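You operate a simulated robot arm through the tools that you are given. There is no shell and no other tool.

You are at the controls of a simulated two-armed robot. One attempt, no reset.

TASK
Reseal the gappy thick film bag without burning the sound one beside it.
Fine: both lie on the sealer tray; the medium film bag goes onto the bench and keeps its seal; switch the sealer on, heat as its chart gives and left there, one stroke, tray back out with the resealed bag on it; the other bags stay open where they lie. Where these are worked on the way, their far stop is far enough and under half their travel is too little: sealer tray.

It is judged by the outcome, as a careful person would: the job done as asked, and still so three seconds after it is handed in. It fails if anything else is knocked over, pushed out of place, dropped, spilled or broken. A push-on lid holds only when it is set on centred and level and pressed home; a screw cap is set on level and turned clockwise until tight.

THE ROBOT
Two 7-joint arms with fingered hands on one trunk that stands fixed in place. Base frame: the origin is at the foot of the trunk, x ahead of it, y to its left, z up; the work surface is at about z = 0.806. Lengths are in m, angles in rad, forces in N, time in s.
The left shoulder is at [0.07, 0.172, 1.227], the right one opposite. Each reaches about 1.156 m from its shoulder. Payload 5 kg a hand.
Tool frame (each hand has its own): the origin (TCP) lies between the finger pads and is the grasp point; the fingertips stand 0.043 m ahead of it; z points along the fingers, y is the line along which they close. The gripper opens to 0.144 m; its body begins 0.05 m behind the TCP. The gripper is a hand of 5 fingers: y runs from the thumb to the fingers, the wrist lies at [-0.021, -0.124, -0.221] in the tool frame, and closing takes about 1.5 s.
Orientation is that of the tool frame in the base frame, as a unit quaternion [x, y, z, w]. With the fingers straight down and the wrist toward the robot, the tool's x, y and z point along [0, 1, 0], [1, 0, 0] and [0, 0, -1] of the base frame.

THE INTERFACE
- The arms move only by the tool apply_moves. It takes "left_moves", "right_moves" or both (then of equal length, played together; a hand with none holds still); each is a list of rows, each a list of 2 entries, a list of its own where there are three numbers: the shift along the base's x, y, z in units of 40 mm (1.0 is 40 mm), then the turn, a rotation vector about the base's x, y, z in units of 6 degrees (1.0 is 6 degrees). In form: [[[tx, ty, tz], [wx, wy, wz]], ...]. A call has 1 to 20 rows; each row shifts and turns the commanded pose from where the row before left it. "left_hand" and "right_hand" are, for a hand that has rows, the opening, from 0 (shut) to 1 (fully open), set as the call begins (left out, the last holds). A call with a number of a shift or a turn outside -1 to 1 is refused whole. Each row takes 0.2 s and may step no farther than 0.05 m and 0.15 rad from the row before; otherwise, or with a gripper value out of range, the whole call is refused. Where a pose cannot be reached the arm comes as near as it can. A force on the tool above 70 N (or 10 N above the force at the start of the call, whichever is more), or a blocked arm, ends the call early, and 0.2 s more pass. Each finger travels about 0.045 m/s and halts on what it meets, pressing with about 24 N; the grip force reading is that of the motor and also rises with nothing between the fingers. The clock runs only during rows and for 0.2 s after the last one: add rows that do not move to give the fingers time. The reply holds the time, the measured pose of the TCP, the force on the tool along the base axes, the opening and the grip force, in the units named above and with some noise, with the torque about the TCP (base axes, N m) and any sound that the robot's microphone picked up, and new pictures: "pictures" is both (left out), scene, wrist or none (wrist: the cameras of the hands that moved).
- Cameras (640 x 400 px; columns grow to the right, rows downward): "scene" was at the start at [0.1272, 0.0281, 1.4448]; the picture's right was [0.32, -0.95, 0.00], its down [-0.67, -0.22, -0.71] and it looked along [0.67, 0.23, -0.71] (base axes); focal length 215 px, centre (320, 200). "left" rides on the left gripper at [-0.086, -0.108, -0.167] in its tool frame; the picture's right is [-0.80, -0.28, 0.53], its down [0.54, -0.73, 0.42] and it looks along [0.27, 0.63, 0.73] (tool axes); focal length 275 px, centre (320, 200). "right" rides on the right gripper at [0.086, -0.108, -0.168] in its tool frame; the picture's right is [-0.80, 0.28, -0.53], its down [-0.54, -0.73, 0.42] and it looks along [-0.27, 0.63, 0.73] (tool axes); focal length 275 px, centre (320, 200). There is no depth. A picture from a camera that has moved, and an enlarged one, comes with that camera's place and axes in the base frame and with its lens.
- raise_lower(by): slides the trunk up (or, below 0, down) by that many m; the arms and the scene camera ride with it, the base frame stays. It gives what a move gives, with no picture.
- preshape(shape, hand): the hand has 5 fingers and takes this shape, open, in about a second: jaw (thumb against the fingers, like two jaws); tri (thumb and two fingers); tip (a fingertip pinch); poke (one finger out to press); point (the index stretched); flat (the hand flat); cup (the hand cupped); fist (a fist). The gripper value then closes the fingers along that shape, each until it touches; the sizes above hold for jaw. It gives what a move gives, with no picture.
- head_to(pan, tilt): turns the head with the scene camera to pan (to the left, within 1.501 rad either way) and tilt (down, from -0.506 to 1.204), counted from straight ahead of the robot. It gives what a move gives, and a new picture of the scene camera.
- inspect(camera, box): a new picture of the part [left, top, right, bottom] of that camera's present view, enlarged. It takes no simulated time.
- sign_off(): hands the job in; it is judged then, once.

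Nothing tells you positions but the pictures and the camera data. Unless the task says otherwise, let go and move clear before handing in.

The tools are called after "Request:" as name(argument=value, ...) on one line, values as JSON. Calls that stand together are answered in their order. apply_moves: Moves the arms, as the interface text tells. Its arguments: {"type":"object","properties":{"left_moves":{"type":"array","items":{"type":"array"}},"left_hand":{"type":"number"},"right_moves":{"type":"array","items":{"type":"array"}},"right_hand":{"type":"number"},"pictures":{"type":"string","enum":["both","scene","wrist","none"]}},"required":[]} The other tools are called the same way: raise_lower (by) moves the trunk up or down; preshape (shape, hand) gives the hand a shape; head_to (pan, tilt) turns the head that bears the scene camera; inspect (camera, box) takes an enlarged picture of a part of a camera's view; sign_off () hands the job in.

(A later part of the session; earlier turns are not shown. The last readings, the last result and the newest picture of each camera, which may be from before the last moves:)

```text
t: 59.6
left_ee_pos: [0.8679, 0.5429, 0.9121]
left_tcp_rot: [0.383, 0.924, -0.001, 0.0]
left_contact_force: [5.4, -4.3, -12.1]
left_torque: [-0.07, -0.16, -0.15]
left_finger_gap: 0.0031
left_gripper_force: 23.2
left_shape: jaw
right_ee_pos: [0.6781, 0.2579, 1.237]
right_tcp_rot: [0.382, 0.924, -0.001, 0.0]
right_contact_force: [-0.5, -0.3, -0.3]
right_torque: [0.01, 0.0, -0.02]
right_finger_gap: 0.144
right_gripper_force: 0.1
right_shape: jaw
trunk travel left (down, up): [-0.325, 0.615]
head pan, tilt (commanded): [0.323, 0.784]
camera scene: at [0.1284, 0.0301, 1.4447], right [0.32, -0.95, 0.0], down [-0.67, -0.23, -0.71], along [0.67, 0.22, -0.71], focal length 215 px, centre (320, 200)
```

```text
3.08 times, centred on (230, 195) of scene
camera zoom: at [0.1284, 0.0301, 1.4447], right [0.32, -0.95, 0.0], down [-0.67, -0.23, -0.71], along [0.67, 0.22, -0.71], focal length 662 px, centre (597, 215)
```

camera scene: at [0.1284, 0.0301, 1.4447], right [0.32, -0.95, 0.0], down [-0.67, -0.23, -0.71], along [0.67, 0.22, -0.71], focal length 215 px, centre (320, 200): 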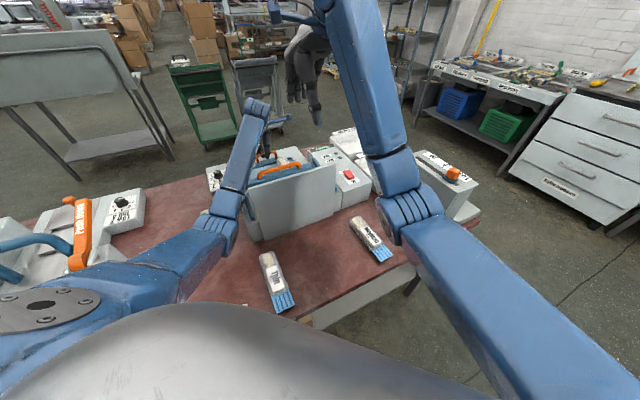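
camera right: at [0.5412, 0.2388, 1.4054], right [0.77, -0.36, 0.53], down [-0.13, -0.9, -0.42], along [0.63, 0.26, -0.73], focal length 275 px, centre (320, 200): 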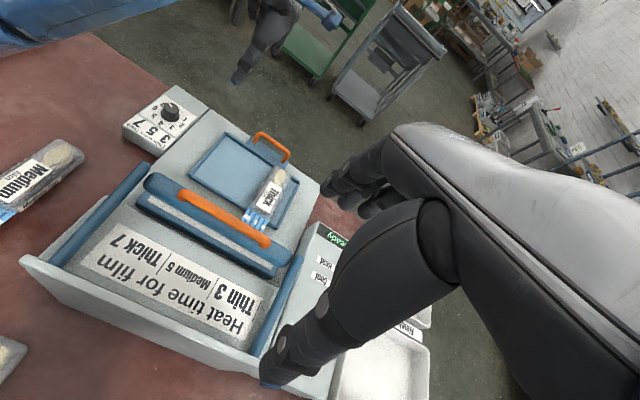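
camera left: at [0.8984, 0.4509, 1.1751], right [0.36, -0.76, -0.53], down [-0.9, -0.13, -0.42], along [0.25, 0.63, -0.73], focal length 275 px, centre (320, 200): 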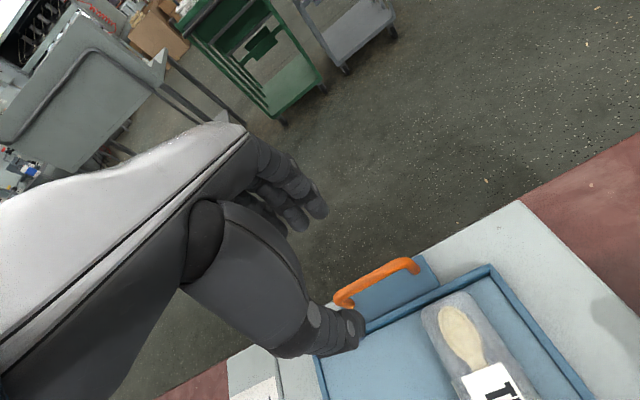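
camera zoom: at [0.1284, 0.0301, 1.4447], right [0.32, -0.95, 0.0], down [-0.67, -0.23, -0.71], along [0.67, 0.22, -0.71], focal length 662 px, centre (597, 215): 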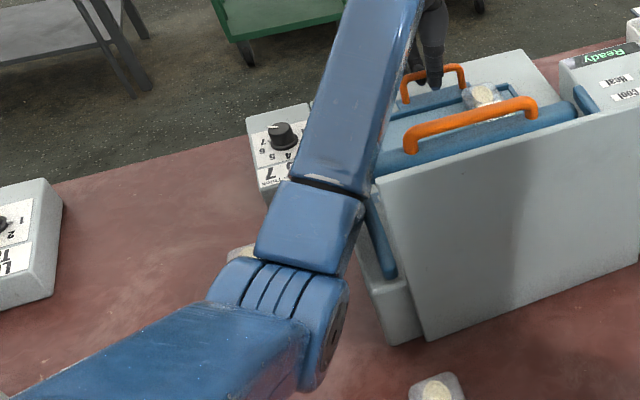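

The left forearm runs low, close to the shield plate and bar. Before pushing further I'll let go, rise, and raise the trunk so the arm comes in from higher up.

Request:
apply_moves(left_moves=[[[0, 0, 0], [0, 0, 0]], [[0, 0, 0], [0, 0, 0]], [[0, 0, 0], [0, 0, 0]], [[0, 0, 0.3], [0, 0, 0]], [[0, 0, 0.8], [0, 0, 0]], [[0, 0, 0.9], [0, 0, 0]], [[0, 0, 0.9], [0, 0, 0]], [[0, 0, 0.9], [0, 0, 0]]], left_hand=0.36, pictures="none")

Request:
raise_lower(by=0.15)

Request:
inspect(camera="scene", box=[0, 0, 640, 400])

Request:
inspect(camera="right", box=[0, 0, 640, 400])

```text
t: 61.4
left_ee_pos: [0.866, 0.5393, 1.0645]
left_tcp_rot: [0.384, 0.923, -0.002, 0.0]
left_contact_force: [0.2, 0.2, -0.6]
left_torque: [0.04, -0.06, 0.03]
left_finger_gap: 0.0517
left_gripper_force: 0.1
left_shape: jaw
right_ee_pos: [0.6773, 0.2561, 1.237]
right_tcp_rot: [0.382, 0.924, 0.0, 0.0]
right_contact_force: [-0.4, -0.5, 0.0]
right_torque: [0.01, 0.01, 0.01]
right_finger_gap: 0.1439
right_gripper_force: 0.0
right_shape: jaw
trunk travel left (down, up): [-0.325, 0.615]
head pan, tilt (commanded): [0.323, 0.784]
```

```text
t: 63.1
left_ee_pos: [0.8664, 0.5392, 1.215]
left_tcp_rot: [0.384, 0.923, -0.001, -0.001]
left_contact_force: [0.4, 0.3, -0.2]
left_torque: [0.02, -0.01, 0.01]
left_finger_gap: 0.0512
left_gripper_force: 0.0
left_shape: jaw
right_ee_pos: [0.6777, 0.2565, 1.3874]
right_tcp_rot: [0.382, 0.924, 0.0, 0.0]
right_contact_force: [-0.2, 0.0, 0.6]
right_torque: [-0.01, 0.0, 0.01]
right_finger_gap: 0.1439
right_gripper_force: 0.0
right_shape: jaw
trunk travel left (down, up): [-0.475, 0.465]
head pan, tilt (commanded): [0.323, 0.784]
```

```text
1.00 times, centred on (320, 200) of scene (not enlarged: the box is as wide or as high as the picture)
camera zoom: at [0.1276, 0.0282, 1.5947], right [0.32, -0.95, 0.0], down [-0.67, -0.22, -0.71], along [0.67, 0.23, -0.71], focal length 215 px, centre (320, 200)
```

zoom: 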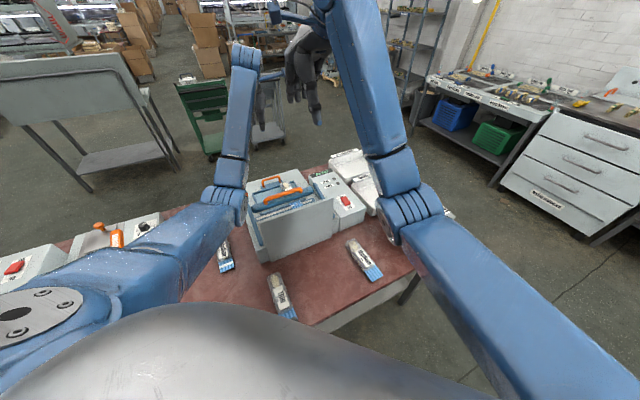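

```text
1.00 times, centred on (320, 200) of right (not enlarged: the box is as wide or as high as the picture)
camera zoom: at [0.5401, 0.24, 1.5555], right [0.76, -0.36, 0.53], down [-0.13, -0.9, -0.42], along [0.63, 0.25, -0.73], focal length 275 px, centre (320, 200)
```

zoom: 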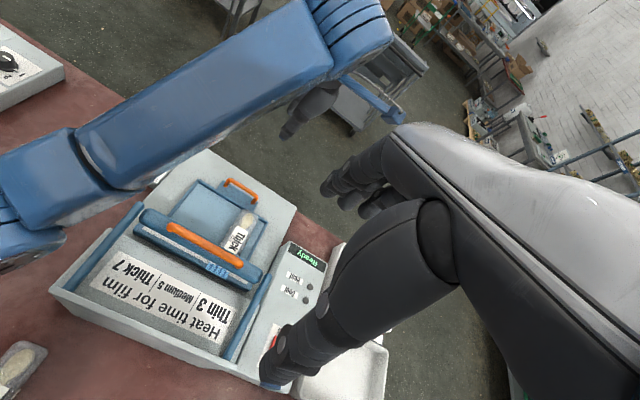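

Request:
apply_moves(left_moves=[[[0.05, 0.09, -0.9], [0, 0, 0]], [[0, 0, -0.9], [0, 0, 0]], [[0, 0, -0.9], [0, 0, 0]], [[0, 0, -0.9], [0, 0, 0]], [[0, 0, -0.9], [0, 0, 0]], [[0, 0, -0.9], [0, 0, 0]], [[0, 0, -0.9], [0, 0, 0]], [[0, 0, -0.6], [0, 0, 0]]], left_hand=0.36, pictures="none")

Request:
inspect(camera="scene", box=[180, 120, 340, 280])

Request:
inspect(camera="right", box=[0, 60, 340, 360])

Request:
inspect(camera="left", box=[240, 160, 480, 360])

```text
t: 65.0
left_ee_pos: [0.8666, 0.5536, 0.9394]
left_tcp_rot: [0.381, 0.925, -0.001, 0.003]
left_contact_force: [0.5, -0.3, -0.6]
left_torque: [-0.02, -0.02, -0.01]
left_finger_gap: 0.0517
left_gripper_force: 0.1
left_shape: jaw
right_ee_pos: [0.6739, 0.265, 1.3874]
right_tcp_rot: [0.382, 0.924, -0.002, 0.003]
right_contact_force: [0.7, -1.0, 0.0]
right_torque: [0.0, 0.0, 0.01]
right_finger_gap: 0.1438
right_gripper_force: 0.0
right_shape: jaw
trunk travel left (down, up): [-0.475, 0.465]
head pan, tilt (commanded): [0.323, 0.784]
```

```text
2.50 times, centred on (260, 200) of scene
camera zoom: at [0.1225, 0.0391, 1.5953], right [0.32, -0.95, 0.01], down [-0.67, -0.23, -0.71], along [0.67, 0.22, -0.71], focal length 538 px, centre (470, 200)
```

zoom: 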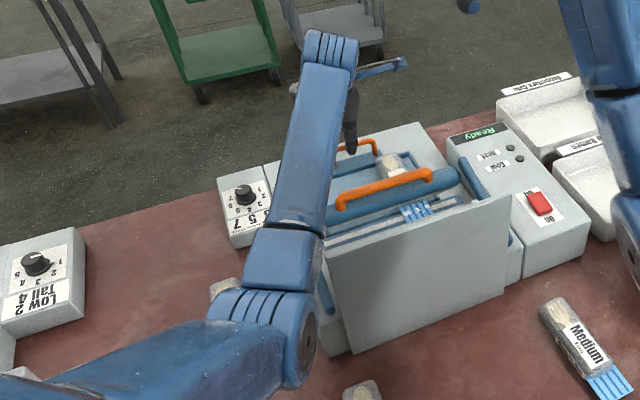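

```text
1.33 times, centred on (170, 210) of right
camera zoom: at [0.5356, 0.2486, 1.5562], right [0.76, -0.36, 0.54], down [-0.13, -0.9, -0.42], along [0.63, 0.25, -0.73], focal length 367 px, centre (520, 187)
```

zoom: 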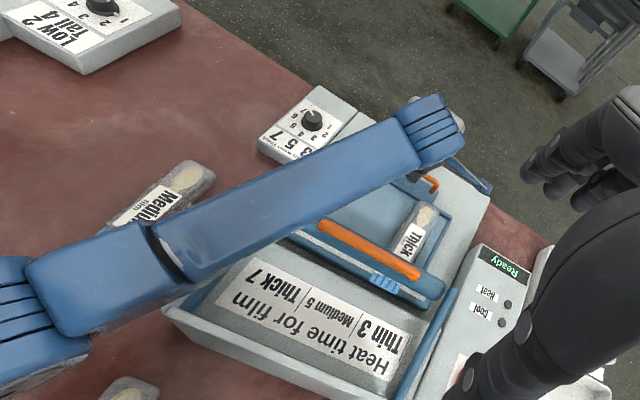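

```text
2.00 times, centred on (360, 260) of left
camera zoom: at [0.8501, 0.4155, 1.1082], right [0.37, -0.76, -0.53], down [-0.89, -0.13, -0.43], along [0.25, 0.63, -0.73], focal length 551 px, centre (240, 80)
```

zoom: 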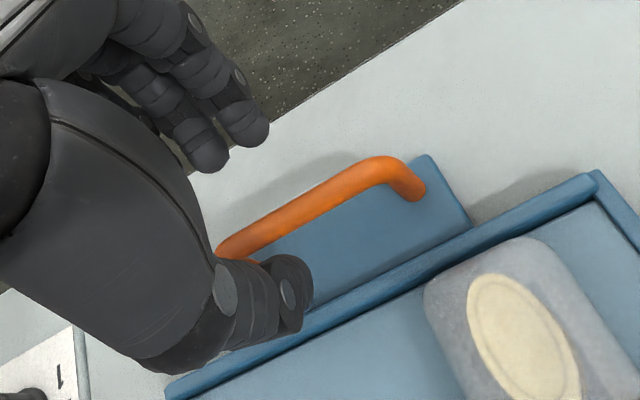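

The trunk seems to have swayed about 1 cm, which suggests my left forearm is leaning on something near the shield plate's corner. Backing straight up right away.

Request:
apply_moves(left_moves=[[[0, 0, 0.5], [0, 0, 0]], [[0, 0, 0.9], [0, 0, 0]], [[0, 0, 0.9], [0, 0, 0]], [[0, 0, 0.9], [0, 0, 0]], [[0, 0, 0.9], [0, 0, 0]], [[0, 0, 0.9], [0, 0, 0]]], pictures="both")

Request:
inspect(camera="scene", box=[180, 120, 340, 280])

```text
t: 66.3
left_ee_pos: [0.8692, 0.5408, 1.1385]
left_tcp_rot: [0.384, 0.923, 0.0, 0.0]
left_contact_force: [-0.5, -1.5, -0.8]
left_torque: [0.09, -0.03, 0.03]
left_finger_gap: 0.0518
left_gripper_force: 0.1
left_shape: jaw
right_ee_pos: [0.6756, 0.2541, 1.3897]
right_tcp_rot: [0.383, 0.924, 0.002, 0.0]
right_contact_force: [-0.4, -1.8, -0.4]
right_torque: [0.09, 0.05, -0.03]
right_finger_gap: 0.1441
right_gripper_force: 0.0
right_shape: jaw
trunk travel left (down, up): [-0.475, 0.465]
head pan, tilt (commanded): [0.323, 0.784]
camera scene: at [0.1254, 0.0258, 1.595], right [0.32, -0.95, 0.0], down [-0.67, -0.22, -0.71], along [0.67, 0.23, -0.7], focal length 215 px, centre (320, 200)
camera left: at [0.8524, 0.4017, 1.3079], right [0.36, -0.77, -0.53], down [-0.9, -0.13, -0.42], along [0.26, 0.63, -0.73], focal length 275 px, centre (320, 200)
```

scene: 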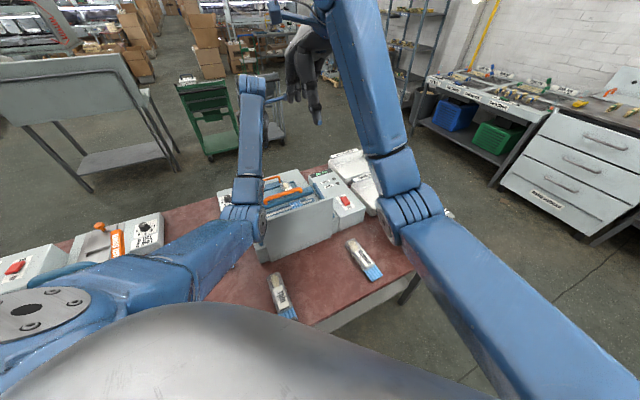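
left: 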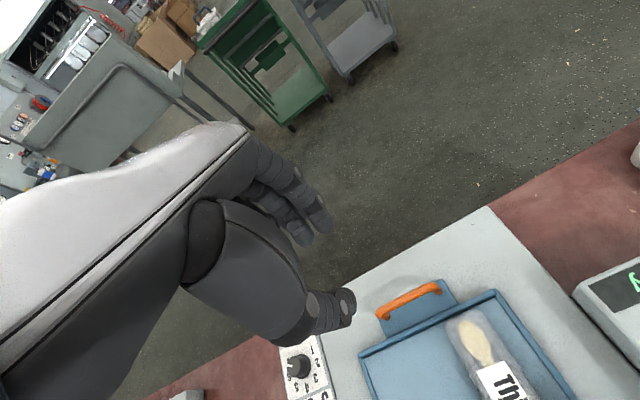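

```text
2.50 times, centred on (260, 200) of scene
camera zoom: at [0.1254, 0.0258, 1.595], right [0.32, -0.95, 0.0], down [-0.67, -0.22, -0.71], along [0.67, 0.23, -0.7], focal length 538 px, centre (470, 200)
```

zoom: 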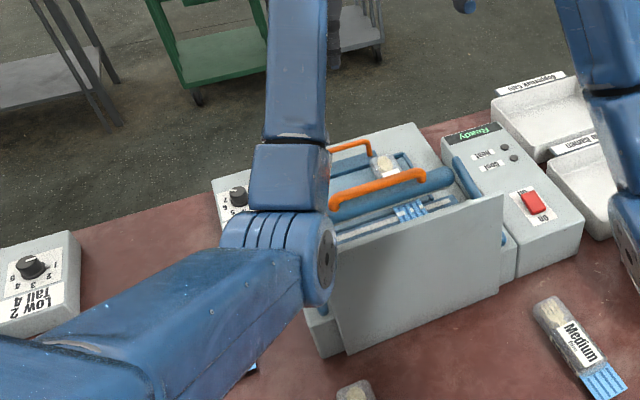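

Request:
raise_lower(by=0.15)

Request:
inspect(camera="scene", box=[0, 0, 640, 400])

Request:
inspect(camera="right", box=[0, 0, 640, 400])

```text
t: 68.1
left_ee_pos: [0.87, 0.5449, 1.2876]
left_tcp_rot: [0.383, 0.924, 0.0, 0.0]
left_contact_force: [0.4, -0.5, 0.7]
left_torque: [0.0, 0.03, -0.03]
left_finger_gap: 0.0517
left_gripper_force: 0.0
left_shape: jaw
right_ee_pos: [0.6784, 0.2574, 1.5378]
right_tcp_rot: [0.382, 0.924, 0.0, 0.001]
right_contact_force: [-0.8, 1.2, 0.5]
right_torque: [-0.01, 0.02, -0.01]
right_finger_gap: 0.1439
right_gripper_force: 0.0
right_shape: jaw
trunk travel left (down, up): [-0.625, 0.315]
head pan, tilt (commanded): [0.323, 0.784]
```

```text
1.00 times, centred on (320, 200) of scene (not enlarged: the box is as wide or as high as the picture)
camera zoom: at [0.1274, 0.0283, 1.7447], right [0.32, -0.95, 0.0], down [-0.67, -0.22, -0.71], along [0.67, 0.23, -0.71], focal length 215 px, centre (320, 200)
```

zoom: 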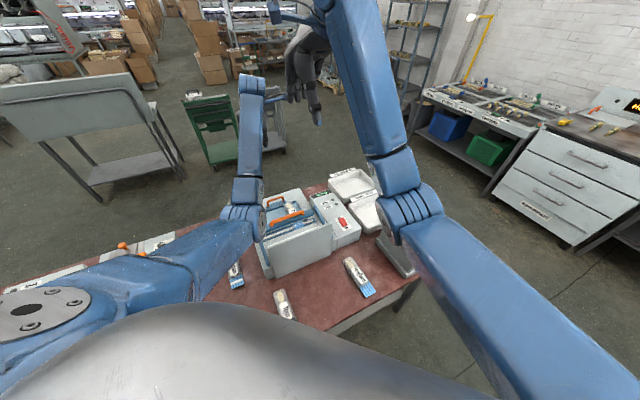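

```text
1.00 times, centred on (320, 200) of right (not enlarged: the box is as wide or as high as the picture)
camera zoom: at [0.5399, 0.2402, 1.7056], right [0.76, -0.36, 0.53], down [-0.13, -0.9, -0.42], along [0.63, 0.25, -0.73], focal length 275 px, centre (320, 200)
```

zoom: 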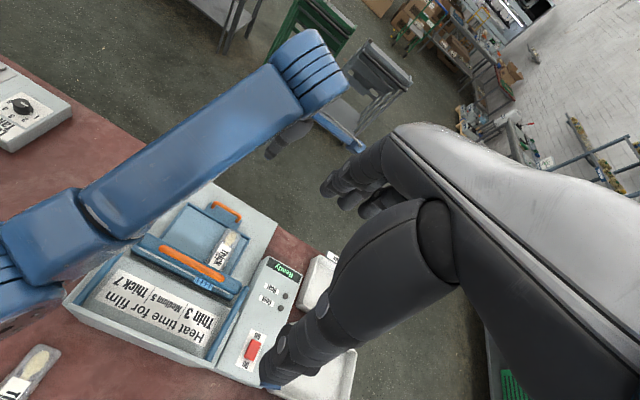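

Trunk is now 30 cm up, so the arm will reach down more steeply. Lowering the left hand toward the handle gently, in stages.

Request:
apply_moves(left_moves=[[[0, 0, -0.6], [0, 0, 0]], [[0, 0, -0.6], [0, 0, 0]], [[0, 0, -0.6], [0, 0, 0]], [[0, 0, -0.6], [0, 0, 0]], [[0, 0, -0.6], [0, 0, 0]], [[0, 0, -0.6], [0, 0, 0]], [[0, 0, -0.6], [0, 0, 0]], [[0, 0, -0.6], [0, 0, 0]], [[0, 0, -0.6], [0, 0, 0]], [[0, 0, -0.6], [0, 0, 0]], [[0, 0, -0.6], [0, 0, 0]], [[0, 0, -0.3], [0, 0, 0]]], left_hand=0.5, pictures="both")

Request:
inspect(camera="right", box=[0, 60, 340, 360])

Request:
inspect(camera="scene", box=[200, 140, 360, 300])

```text
t: 70.7
left_ee_pos: [0.8687, 0.5422, 1.0116]
left_tcp_rot: [0.384, 0.923, 0.0, 0.001]
left_contact_force: [-1.2, 0.9, 0.8]
left_torque: [0.03, 0.03, -0.03]
left_finger_gap: 0.0714
left_gripper_force: 0.2
left_shape: jaw
right_ee_pos: [0.6776, 0.2552, 1.536]
right_tcp_rot: [0.382, 0.924, 0.0, 0.0]
right_contact_force: [-1.1, -0.3, -0.8]
right_torque: [-0.02, -0.01, 0.0]
right_finger_gap: 0.1441
right_gripper_force: 0.1
right_shape: jaw
trunk travel left (down, up): [-0.625, 0.315]
head pan, tilt (commanded): [0.323, 0.784]
camera scene: at [0.1277, 0.0282, 1.7448], right [0.32, -0.95, 0.0], down [-0.67, -0.22, -0.71], along [0.67, 0.23, -0.71], focal length 215 px, centre (320, 200)
camera left: at [0.8535, 0.4043, 1.1803], right [0.36, -0.76, -0.53], down [-0.9, -0.13, -0.42], along [0.26, 0.63, -0.73], focal length 275 px, centre (320, 200)
```

scene: 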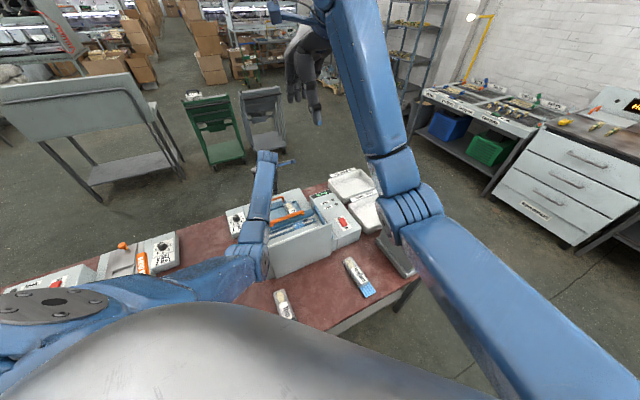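
left: 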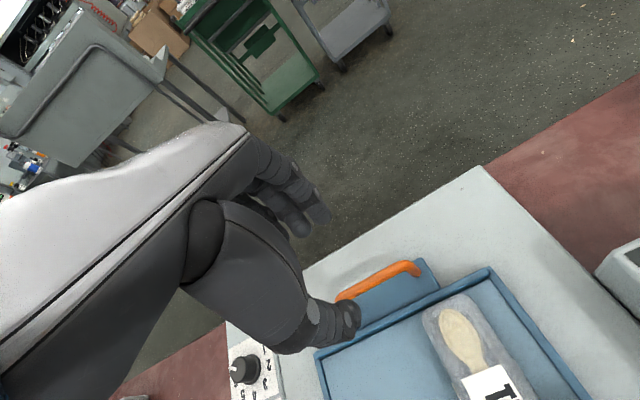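

```text
1.33 times, centred on (170, 210) of right
camera zoom: at [0.5402, 0.2401, 1.7057], right [0.76, -0.36, 0.53], down [-0.13, -0.9, -0.42], along [0.63, 0.25, -0.73], focal length 367 px, centre (520, 187)
```

zoom: 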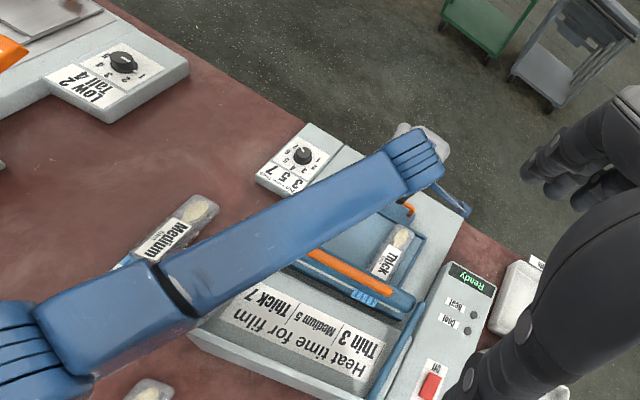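

```text
2.50 times, centred on (280, 220) of scene
camera zoom: at [0.1277, 0.0282, 1.7448], right [0.32, -0.95, 0.0], down [-0.67, -0.22, -0.71], along [0.67, 0.23, -0.71], focal length 538 px, centre (420, 150)
```

zoom: 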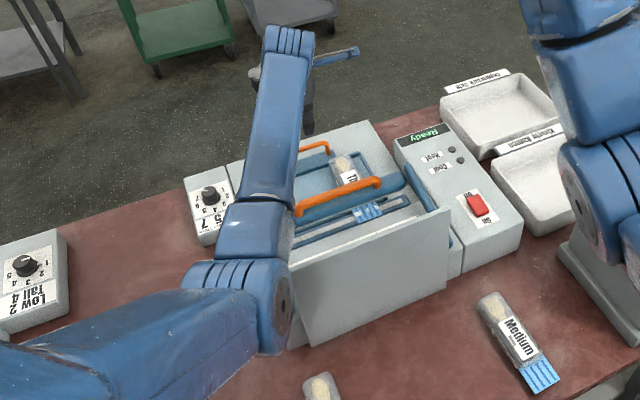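

No sway this time, but the elbow still hangs near the plate in this hand orientation. I'll go back up and switch to the orientation that kept the elbow well left (as for the bag pick), and simply push the tray handle from outside with closed fingers.

Request:
apply_moves(left_moves=[[[0, 0, 0.7], [0, 0, 0]], [[0, 0, 0.9], [0, 0, 0]], [[0, 0, 0.9], [0, 0, -1]], [[0, 0, 0.9], [0, 0, -1]], [[0, 0.1, 0.9], [0, 0, -1]], [[0, 0.1, 0.9], [0, 0, -1]], [[0, 0.1, 0.9], [0, 0, -1]], [[0, 0.1, 0.9], [0, 0, -1]], [[0, 0.1, 0.9], [0, 0, -1]], [[0, 0.1, 0.9], [0, 0, -1]], [[0, 0.1, 0.9], [0, 0, -1]], [[0, 0.1, 0], [0, 0, -1]], [[0, 0.1, 0], [0, 0, -1]], [[0, 0.1, 0], [0, 0, -1]], [[0, 0.1, 0], [0, 0, -1]], [[0, 0.1, 0], [0, 0, -1]], [[0, 0.1, 0], [0, 0, -1]]], left_hand=0.0, pictures="scene")

```text
t: 74.3
left_ee_pos: [0.8697, 0.5953, 1.3999]
left_tcp_rot: [0.924, 0.382, 0.0, 0.0]
left_contact_force: [0.2, 0.2, 0.3]
left_torque: [0.01, -0.04, 0.01]
left_finger_gap: 0.0
left_gripper_force: 24.0
left_shape: jaw
right_ee_pos: [0.6778, 0.2566, 1.5376]
right_tcp_rot: [0.382, 0.924, 0.0, 0.0]
right_contact_force: [0.3, -0.1, 0.0]
right_torque: [0.0, -0.02, -0.01]
right_finger_gap: 0.144
right_gripper_force: 0.2
right_shape: jaw
trunk travel left (down, up): [-0.625, 0.315]
head pan, tilt (commanded): [0.323, 0.784]
camera scene: at [0.1276, 0.0281, 1.7447], right [0.32, -0.95, 0.0], down [-0.67, -0.22, -0.71], along [0.67, 0.23, -0.71], focal length 215 px, centre (320, 200)
```

scene: 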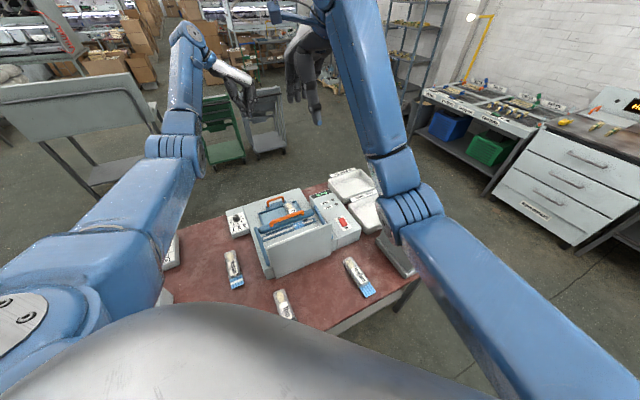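

Good unobstructed view now; checking that nothing was displaced before lowering the trunk.

Request:
inspect(camera="scene", box=[215, 175, 375, 285])

Request:
inspect(camera="right", box=[0, 60, 340, 360])

```text
3.64 times, centred on (295, 230) of scene
camera zoom: at [0.1276, 0.0281, 1.7447], right [0.32, -0.95, 0.0], down [-0.67, -0.22, -0.71], along [0.67, 0.23, -0.71], focal length 782 px, centre (411, 91)
```

zoom: 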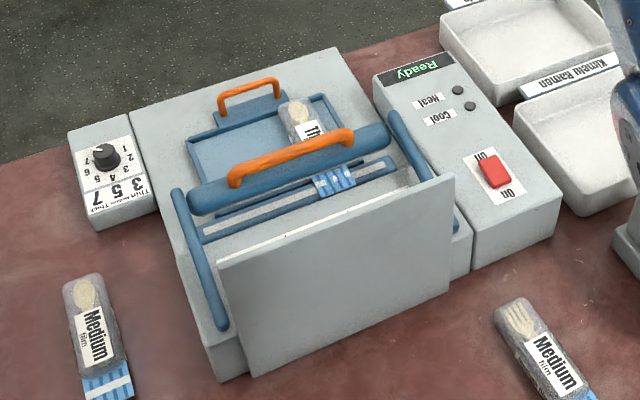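

```text
1.33 times, centred on (170, 210) of right
camera zoom: at [0.5401, 0.2399, 1.7057], right [0.76, -0.36, 0.53], down [-0.13, -0.9, -0.42], along [0.63, 0.25, -0.73], focal length 367 px, centre (520, 187)
```

zoom: 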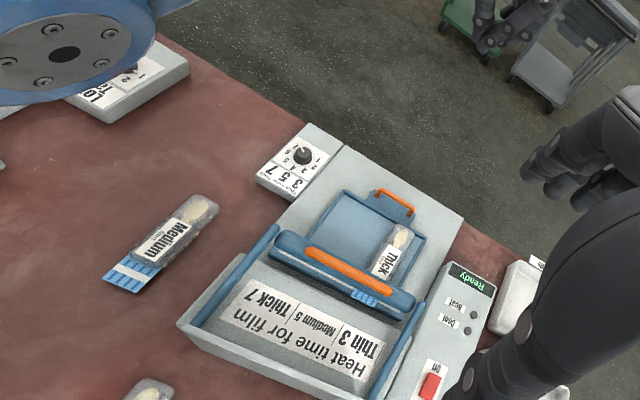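

Sealer, bags and dial all look in place. Lowering the trunk back with the arms held high.

Request:
raise_lower(by=-0.28)

Request:
inspect(camera="scene", box=[0, 0, 640, 400])

Request:
inspect(camera="right", box=[0, 0, 640, 400])

```text
t: 77.1
left_ee_pos: [0.8692, 0.5962, 1.1202]
left_tcp_rot: [0.924, 0.382, -0.001, 0.001]
left_contact_force: [0.7, -0.9, 0.3]
left_torque: [0.03, 0.0, 0.03]
left_finger_gap: 0.0002
left_gripper_force: 24.2
left_shape: jaw
right_ee_pos: [0.6779, 0.2566, 1.2583]
right_tcp_rot: [0.382, 0.924, 0.001, 0.0]
right_contact_force: [-0.1, -0.7, 0.6]
right_torque: [0.04, -0.01, 0.02]
right_finger_gap: 0.144
right_gripper_force: 0.1
right_shape: jaw
trunk travel left (down, up): [-0.345, 0.595]
head pan, tilt (commanded): [0.323, 0.784]
```

```text
1.00 times, centred on (320, 200) of scene (not enlarged: the box is as wide or as high as the picture)
camera zoom: at [0.1272, 0.0281, 1.4649], right [0.32, -0.95, 0.0], down [-0.67, -0.22, -0.71], along [0.67, 0.23, -0.71], focal length 215 px, centre (320, 200)
```

zoom: 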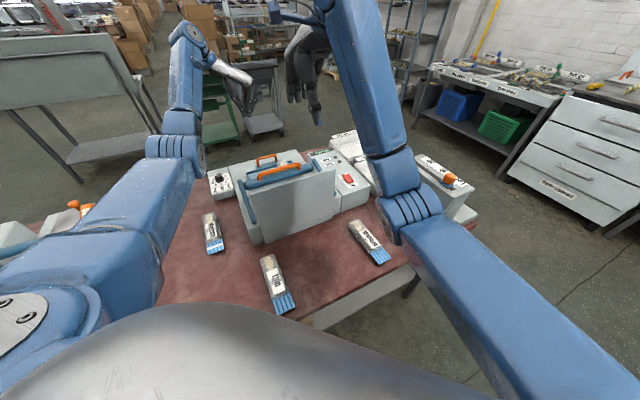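

```text
1.00 times, centred on (320, 200) of right (not enlarged: the box is as wide or as high as the picture)
camera zoom: at [0.5397, 0.2399, 1.4259], right [0.76, -0.36, 0.53], down [-0.13, -0.9, -0.42], along [0.63, 0.25, -0.73], focal length 275 px, centre (320, 200)
```

zoom: 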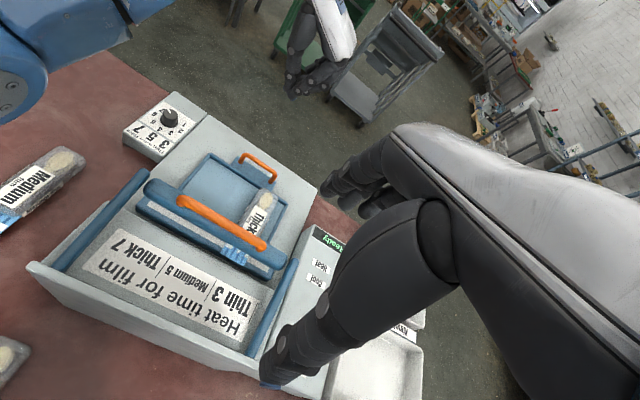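

Request:
inspect(camera="right", box=[240, 0, 400, 120])

Request:
inspect(camera="left", box=[180, 100, 500, 400])

Request:
inspect(camera="scene", box=[190, 40, 330, 200])

```text
3.33 times, centred on (320, 60) of right
camera zoom: at [0.5397, 0.2399, 1.4259], right [0.76, -0.36, 0.53], down [-0.13, -0.9, -0.42], along [0.63, 0.25, -0.73], focal length 918 px, centre (320, 667)
```

zoom: 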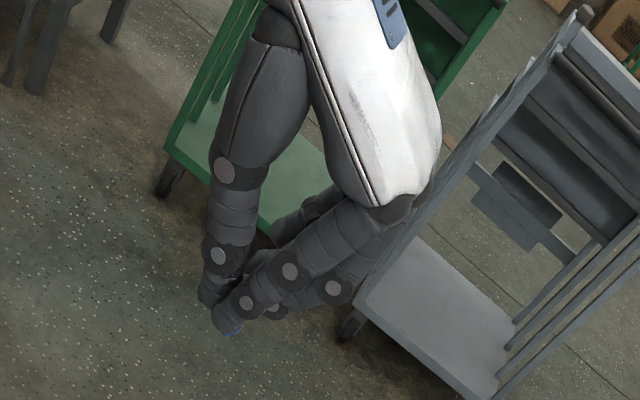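

```text
1.33 times, centred on (340, 250) of left
camera zoom: at [0.7321, 0.6106, 1.2884], right [-0.76, -0.36, -0.53], down [-0.13, 0.9, -0.42], along [0.63, -0.26, -0.73], focal length 367 px, centre (293, 133)
```

zoom: 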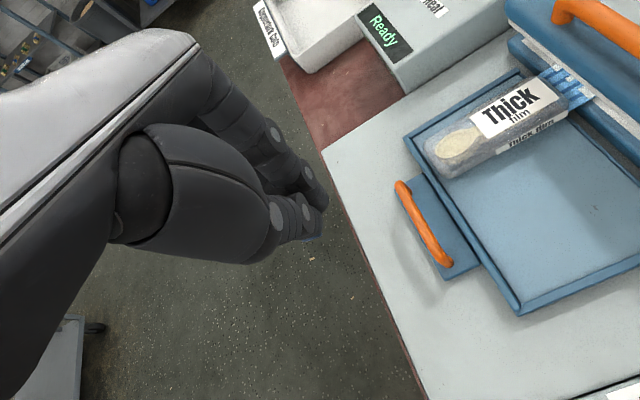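

```text
2.50 times, centred on (260, 120) of scene
camera zoom: at [0.1272, 0.0281, 1.4649], right [0.32, -0.95, 0.0], down [-0.67, -0.22, -0.71], along [0.67, 0.23, -0.71], focal length 538 px, centre (470, 400)
```

zoom: 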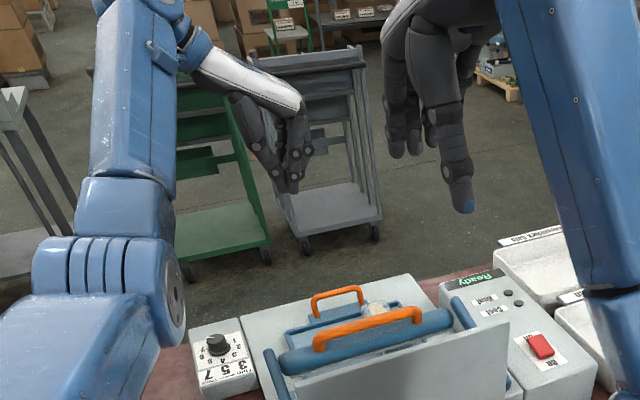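

Elbow is now well left. Moving the closed fingers to just outside the tray handle and lowering beside it.

Request:
apply_moves(left_moves=[[[0.65, 0.01, 0], [0, 0, 0]], [[0.64, 0.01, 0], [0, 0, 0]], [[0, 0, -0.7], [0, 0, 0]], [[0, 0, -0.7], [0, 0, 0]], [[0, 0, -0.7], [0, 0, 0]], [[0, 0, -0.7], [0, 0, 0]], [[0, 0, -0.5], [0, 0, 0]]], pictures="wrist")

Request:
inspect(camera="left", box=[220, 120, 480, 340])

Request:
inspect(camera="right", box=[180, 60, 340, 220])

Request:
inspect(camera="scene", box=[210, 100, 330, 210])

```text
t: 78.7
left_ee_pos: [0.9218, 0.5967, 0.9883]
left_tcp_rot: [0.924, 0.382, 0.001, 0.0]
left_contact_force: [-0.4, -0.1, 0.7]
left_torque: [0.02, -0.02, 0.01]
left_finger_gap: 0.0
left_gripper_force: 24.2
left_shape: jaw
right_ee_pos: [0.678, 0.2564, 1.2582]
right_tcp_rot: [0.382, 0.924, 0.0, 0.0]
right_contact_force: [-0.6, 0.2, 0.5]
right_torque: [-0.02, 0.03, 0.0]
right_finger_gap: 0.1439
right_gripper_force: 0.2
right_shape: jaw
trunk travel left (down, up): [-0.345, 0.595]
head pan, tilt (commanded): [0.323, 0.784]
camera left: at [0.7845, 0.6111, 1.1561], right [-0.76, -0.36, -0.53], down [-0.13, 0.9, -0.42], along [0.63, -0.26, -0.73], focal length 275 px, centre (320, 200)
```

left: 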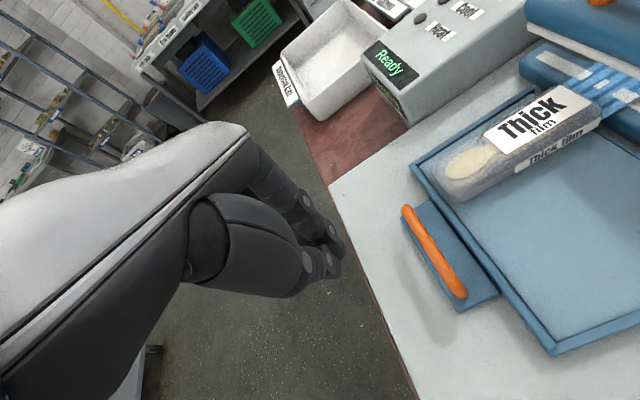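

```text
1.82 times, centred on (350, 230) of left
camera zoom: at [0.7845, 0.6111, 1.1561], right [-0.76, -0.36, -0.53], down [-0.13, 0.9, -0.42], along [0.63, -0.26, -0.73], focal length 500 px, centre (266, 146)
```

zoom: 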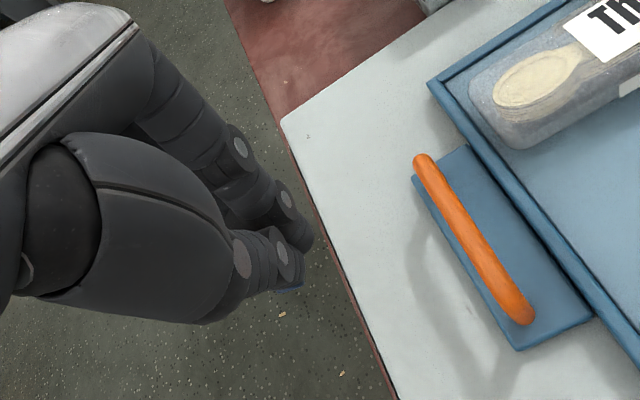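

```text
2.50 times, centred on (260, 140) of right
camera zoom: at [0.5403, 0.2401, 1.4256], right [0.76, -0.36, 0.53], down [-0.13, -0.9, -0.42], along [0.63, 0.25, -0.73], focal length 688 px, centre (470, 350)
```

zoom: 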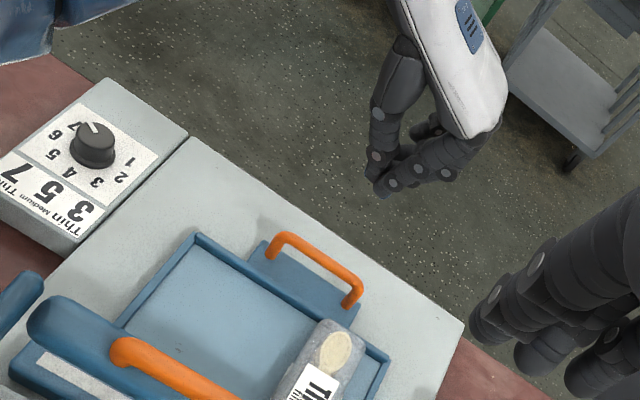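

```text
3.64 times, centred on (270, 155) of scene
camera zoom: at [0.1277, 0.0283, 1.4648], right [0.32, -0.95, 0.0], down [-0.67, -0.22, -0.71], along [0.67, 0.23, -0.71], focal length 782 px, centre (502, 364)
```

zoom: 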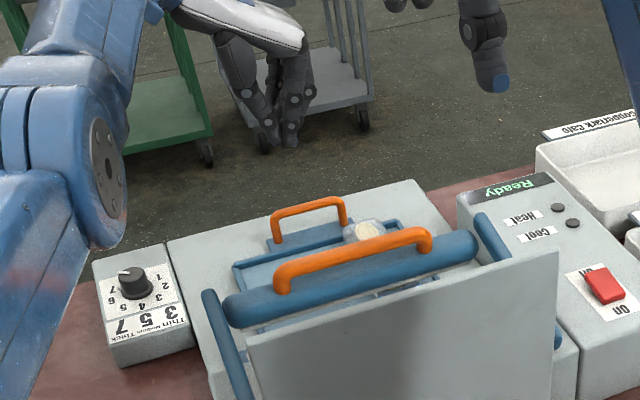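

Request:
apply_moves(left_moves=[[[0, 0, -0.5], [0, 0, 0]], [[0, 0, -0.5], [0, 0, 0]], [[0, 0, -0.5], [0, 0, 0]], [[0, 0, -0.4], [0, 0, 0]]], pictures="none")

Request:
inspect(camera="left", box=[240, 120, 480, 320])

Request:
inspect(camera="right", box=[200, 80, 330, 210])

Request:
inspect(camera="scene", box=[230, 120, 310, 190])

```text
t: 79.7
left_ee_pos: [0.9182, 0.5961, 0.9109]
left_tcp_rot: [0.924, 0.382, 0.0, 0.0]
left_contact_force: [-0.3, -0.3, -0.8]
left_torque: [0.0, -0.04, 0.01]
left_finger_gap: 0.0001
left_gripper_force: 24.2
left_shape: jaw
right_ee_pos: [0.6782, 0.2567, 1.2572]
right_tcp_rot: [0.382, 0.924, 0.0, 0.0]
right_contact_force: [-0.3, 0.0, 0.2]
right_torque: [0.01, -0.03, 0.02]
right_finger_gap: 0.144
right_gripper_force: 0.0
right_shape: jaw
trunk travel left (down, up): [-0.345, 0.595]
head pan, tilt (commanded): [0.323, 0.784]
```

```text
2.00 times, centred on (360, 220) of left
camera zoom: at [0.7812, 0.6098, 1.0799], right [-0.76, -0.36, -0.53], down [-0.13, 0.9, -0.42], along [0.63, -0.26, -0.73], focal length 551 px, centre (240, 160)
```

zoom: 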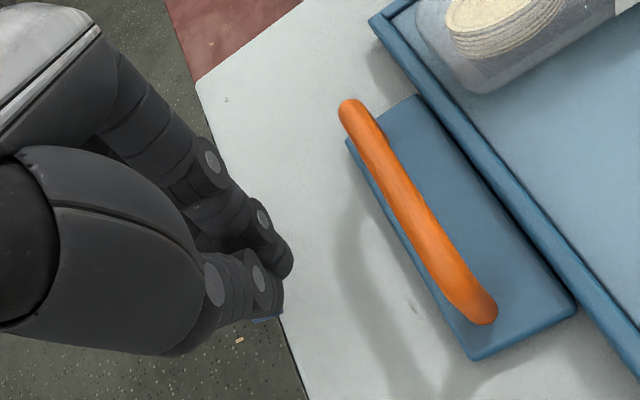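

```text
3.08 times, centred on (265, 145) of right
camera zoom: at [0.5399, 0.2398, 1.4258], right [0.76, -0.36, 0.53], down [-0.13, -0.9, -0.42], along [0.63, 0.25, -0.73], focal length 847 px, centre (489, 369)
```

zoom: 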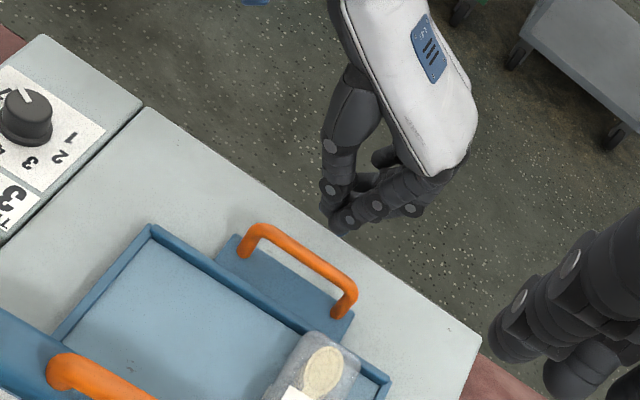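

```text
5.71 times, centred on (270, 155) of scene
camera zoom: at [0.1273, 0.0279, 1.4648], right [0.32, -0.95, 0.0], down [-0.67, -0.22, -0.71], along [0.67, 0.23, -0.71], focal length 1229 px, centre (606, 457)
```

zoom: 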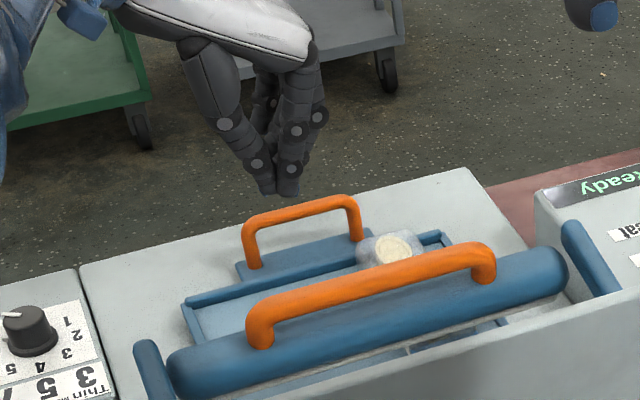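

Fingertips are outside the bar, roughly centred. Pushing inward gently until contact and then to the stop.

Request:
apply_moves(left_moves=[[[-0.25, -0.25, 0], [0, 0, 0]], [[-0.25, -0.25, 0], [0, 0, 0]], [[-0.2, -0.2, 0], [0, 0, 0]]], pictures="none")

Request:
inspect(camera="left", box=[240, 120, 480, 320])

Request:
inspect(camera="scene", box=[230, 120, 310, 190])

```text
t: 80.5
left_ee_pos: [0.9192, 0.5902, 0.9095]
left_tcp_rot: [0.924, 0.381, -0.002, 0.0]
left_contact_force: [-0.6, 0.9, 0.1]
left_torque: [0.01, -0.02, -0.03]
left_finger_gap: 0.0001
left_gripper_force: 24.4
left_shape: jaw
left hand out of reach, approached as far as the arm can: row 1, 2, 3
right_ee_pos: [0.6783, 0.2568, 1.2576]
right_tcp_rot: [0.382, 0.924, 0.001, 0.001]
right_contact_force: [0.4, -0.5, 0.0]
right_torque: [0.02, 0.02, -0.04]
right_finger_gap: 0.1441
right_gripper_force: 0.1
right_shape: jaw
trunk travel left (down, up): [-0.345, 0.595]
head pan, tilt (commanded): [0.323, 0.784]
```

```text
2.00 times, centred on (360, 220) of left
camera zoom: at [0.7832, 0.6053, 1.0777], right [-0.77, -0.36, -0.53], down [-0.13, 0.9, -0.42], along [0.63, -0.26, -0.73], focal length 551 px, centre (240, 160)
```

zoom: 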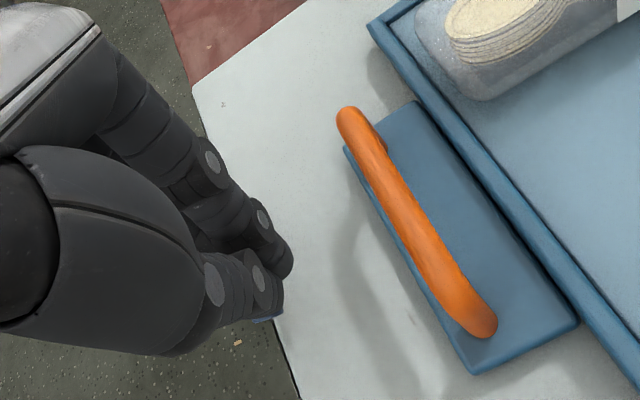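

```text
5.71 times, centred on (270, 155) of scene
camera zoom: at [0.1273, 0.0283, 1.4648], right [0.32, -0.95, 0.0], down [-0.67, -0.22, -0.71], along [0.67, 0.23, -0.71], focal length 1229 px, centre (606, 457)
```

zoom: 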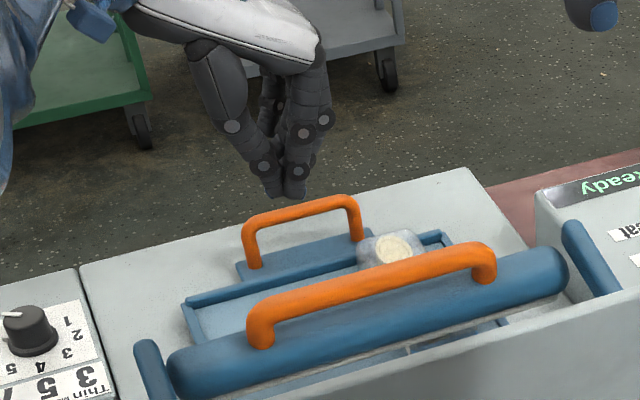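

The arm reports it can't go further in this posture. Let me look at the whole arm before choosing another approach.

Request:
inspect(camera="scene", box=[0, 0, 640, 400])

Request:
inspect(camera="right", box=[0, 0, 640, 400])

```text
1.00 times, centred on (320, 200) of scene (not enlarged: the box is as wide or as high as the picture)
camera zoom: at [0.1273, 0.0283, 1.4648], right [0.32, -0.95, 0.0], down [-0.67, -0.22, -0.71], along [0.67, 0.23, -0.71], focal length 215 px, centre (320, 200)
```

zoom: 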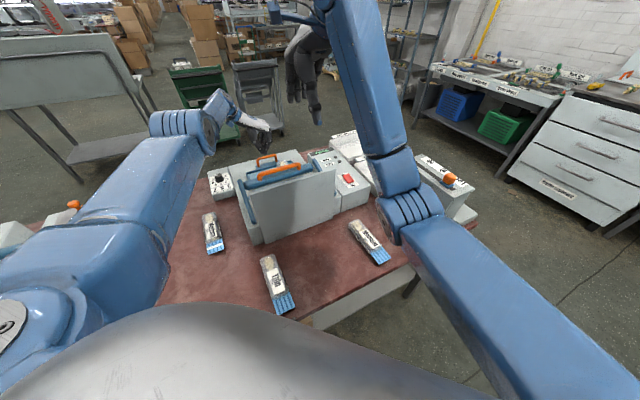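

```text
1.00 times, centred on (320, 200) of right (not enlarged: the box is as wide or as high as the picture)
camera zoom: at [0.5398, 0.2402, 1.4257], right [0.76, -0.36, 0.53], down [-0.13, -0.9, -0.42], along [0.63, 0.25, -0.73], focal length 275 px, centre (320, 200)
```

zoom: 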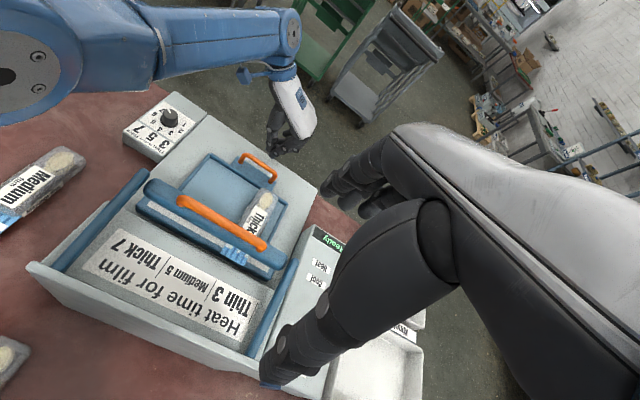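

The arm is nearly straight there. I'll lift a little, turn the hand 20° so the wrist comes closer, and come back down.

Request:
apply_moves(left_moves=[[[0, 0, 0.5], [0, 0, 1]], [[0, 0, 0.5], [0, 0, 1]], [[0, 0, 0.5], [0, 0, 1]], [[0, 0, 0.5], [0, 0, 0.5]]], pictures="scene")

Request:
inspect(camera="right", box=[0, 0, 340, 240])

```text
t: 81.5
left_ee_pos: [0.9638, 0.6138, 0.9863]
left_tcp_rot: [0.839, 0.544, -0.002, 0.0]
left_contact_force: [0.8, -0.6, 0.1]
left_torque: [-0.01, -0.01, -0.01]
left_finger_gap: 0.0
left_gripper_force: 24.1
left_shape: jaw
left hand out of reach, approached as far as the arm can: row 1, 2, 3, 4
right_ee_pos: [0.6771, 0.2558, 1.2568]
right_tcp_rot: [0.381, 0.924, 0.0, 0.0]
right_contact_force: [-0.2, -0.8, 0.9]
right_torque: [0.0, -0.05, 0.06]
right_finger_gap: 0.1438
right_gripper_force: 0.1
right_shape: jaw
trunk travel left (down, up): [-0.345, 0.595]
head pan, tilt (commanded): [0.323, 0.784]
camera scene: at [0.1267, 0.0276, 1.4648], right [0.32, -0.95, 0.0], down [-0.67, -0.22, -0.71], along [0.67, 0.23, -0.71], focal length 215 px, centre (320, 200)
```

scene: 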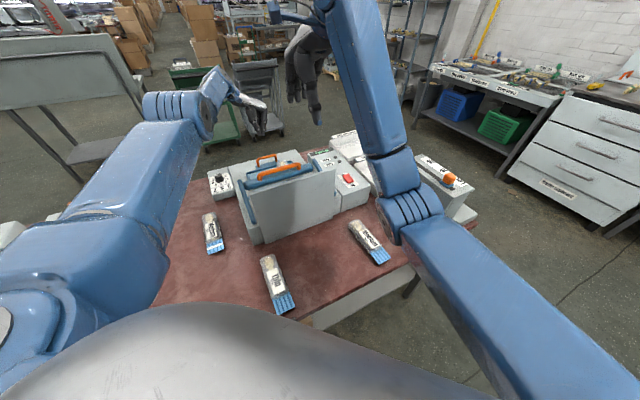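

```text
1.67 times, centred on (170, 120) of right
camera zoom: at [0.5392, 0.2394, 1.4261], right [0.76, -0.36, 0.53], down [-0.13, -0.9, -0.42], along [0.63, 0.25, -0.73], focal length 459 px, centre (570, 333)
```

zoom: 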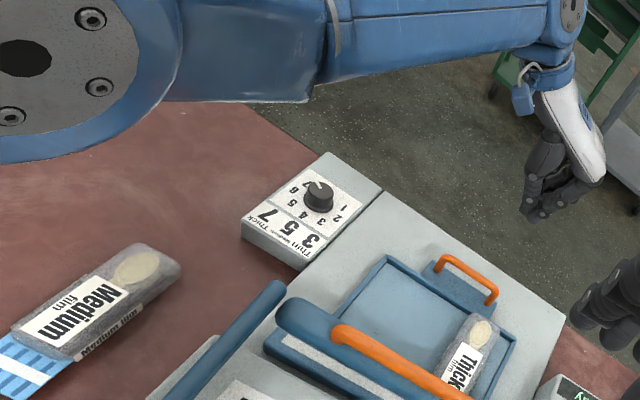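

The arm straightened itself out and overshot outward. I'll command it back and up, away from the sealer, to unstick it.

Request:
apply_moves(left_moves=[[[0, 0, 0.8], [0, 0, 0]], [[0, 0, 0.8], [0, 0, 0]], [[0, 0, 0.8], [0, 0, 0]], [[-0.5, 0, 0.5], [0, 0, 0]], [[-0.5, 0, 0.5], [0, 0, 0]]], pictures="scene")

```text
t: 82.7
left_ee_pos: [0.9505, 0.6288, 1.1247]
left_tcp_rot: [0.839, 0.544, -0.002, 0.001]
left_contact_force: [-1.2, 0.2, 0.4]
left_torque: [0.03, 0.0, -0.04]
left_finger_gap: 0.0
left_gripper_force: 24.3
left_shape: jaw
left hand out of reach, approached as far as the arm can: row 4, 5
right_ee_pos: [0.6764, 0.256, 1.2577]
right_tcp_rot: [0.382, 0.924, 0.0, 0.0]
right_contact_force: [1.3, -0.2, -0.6]
right_torque: [0.0, 0.02, 0.0]
right_finger_gap: 0.1442
right_gripper_force: 0.1
right_shape: jaw
trunk travel left (down, up): [-0.345, 0.595]
head pan, tilt (commanded): [0.323, 0.784]
camera scene: at [0.1265, 0.0279, 1.4649], right [0.32, -0.95, 0.0], down [-0.67, -0.22, -0.71], along [0.67, 0.23, -0.71], focal length 215 px, centre (320, 200)
```

scene: 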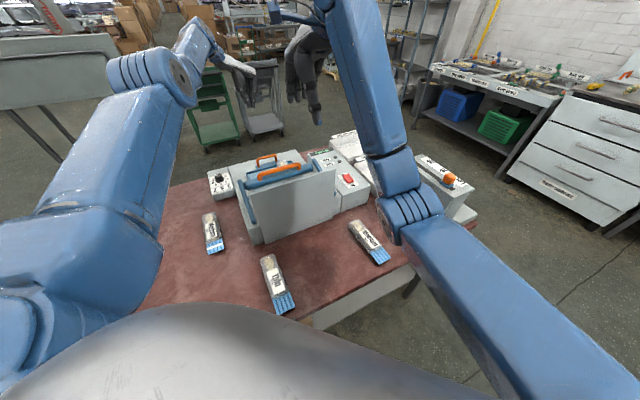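

Request:
apply_moves(left_moves=[[[0, 0, 0], [0, 0, 1]], [[0, 0, 0], [0, 0, 1]], [[0, 0, 0], [0, 0, 1]], [[0, 0, 0], [0, 0, 1]], [[-0.4, 0, 0], [0, 0, 0.5]], [[-0.4, 0, 0], [0, 0, 0.5]], [[-0.4, 0, 0], [0, 0, 0.5]]], pictures="scene")

```text
t: 84.3
left_ee_pos: [0.9861, 0.6735, 1.136]
left_tcp_rot: [0.649, 0.761, -0.001, 0.0]
left_contact_force: [0.6, -0.3, 0.2]
left_torque: [0.03, 0.03, 0.01]
left_finger_gap: 0.0002
left_gripper_force: 23.6
left_shape: jaw
left hand out of reach, approached as far as the arm can: row 1, 2, 3, 4, 5, 6, 7
right_ee_pos: [0.6774, 0.2573, 1.2577]
right_tcp_rot: [0.381, 0.924, -0.001, 0.001]
right_contact_force: [0.2, 0.6, 0.0]
right_torque: [0.01, -0.03, 0.0]
right_finger_gap: 0.1442
right_gripper_force: 0.1
right_shape: jaw
trunk travel left (down, up): [-0.345, 0.595]
head pan, tilt (commanded): [0.323, 0.784]
camera scene: at [0.1272, 0.0281, 1.4648], right [0.32, -0.95, 0.0], down [-0.67, -0.22, -0.71], along [0.67, 0.23, -0.71], focal length 215 px, centre (320, 200)
```

scene: 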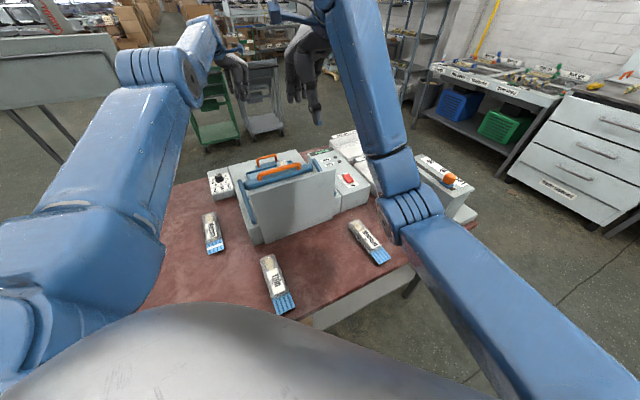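

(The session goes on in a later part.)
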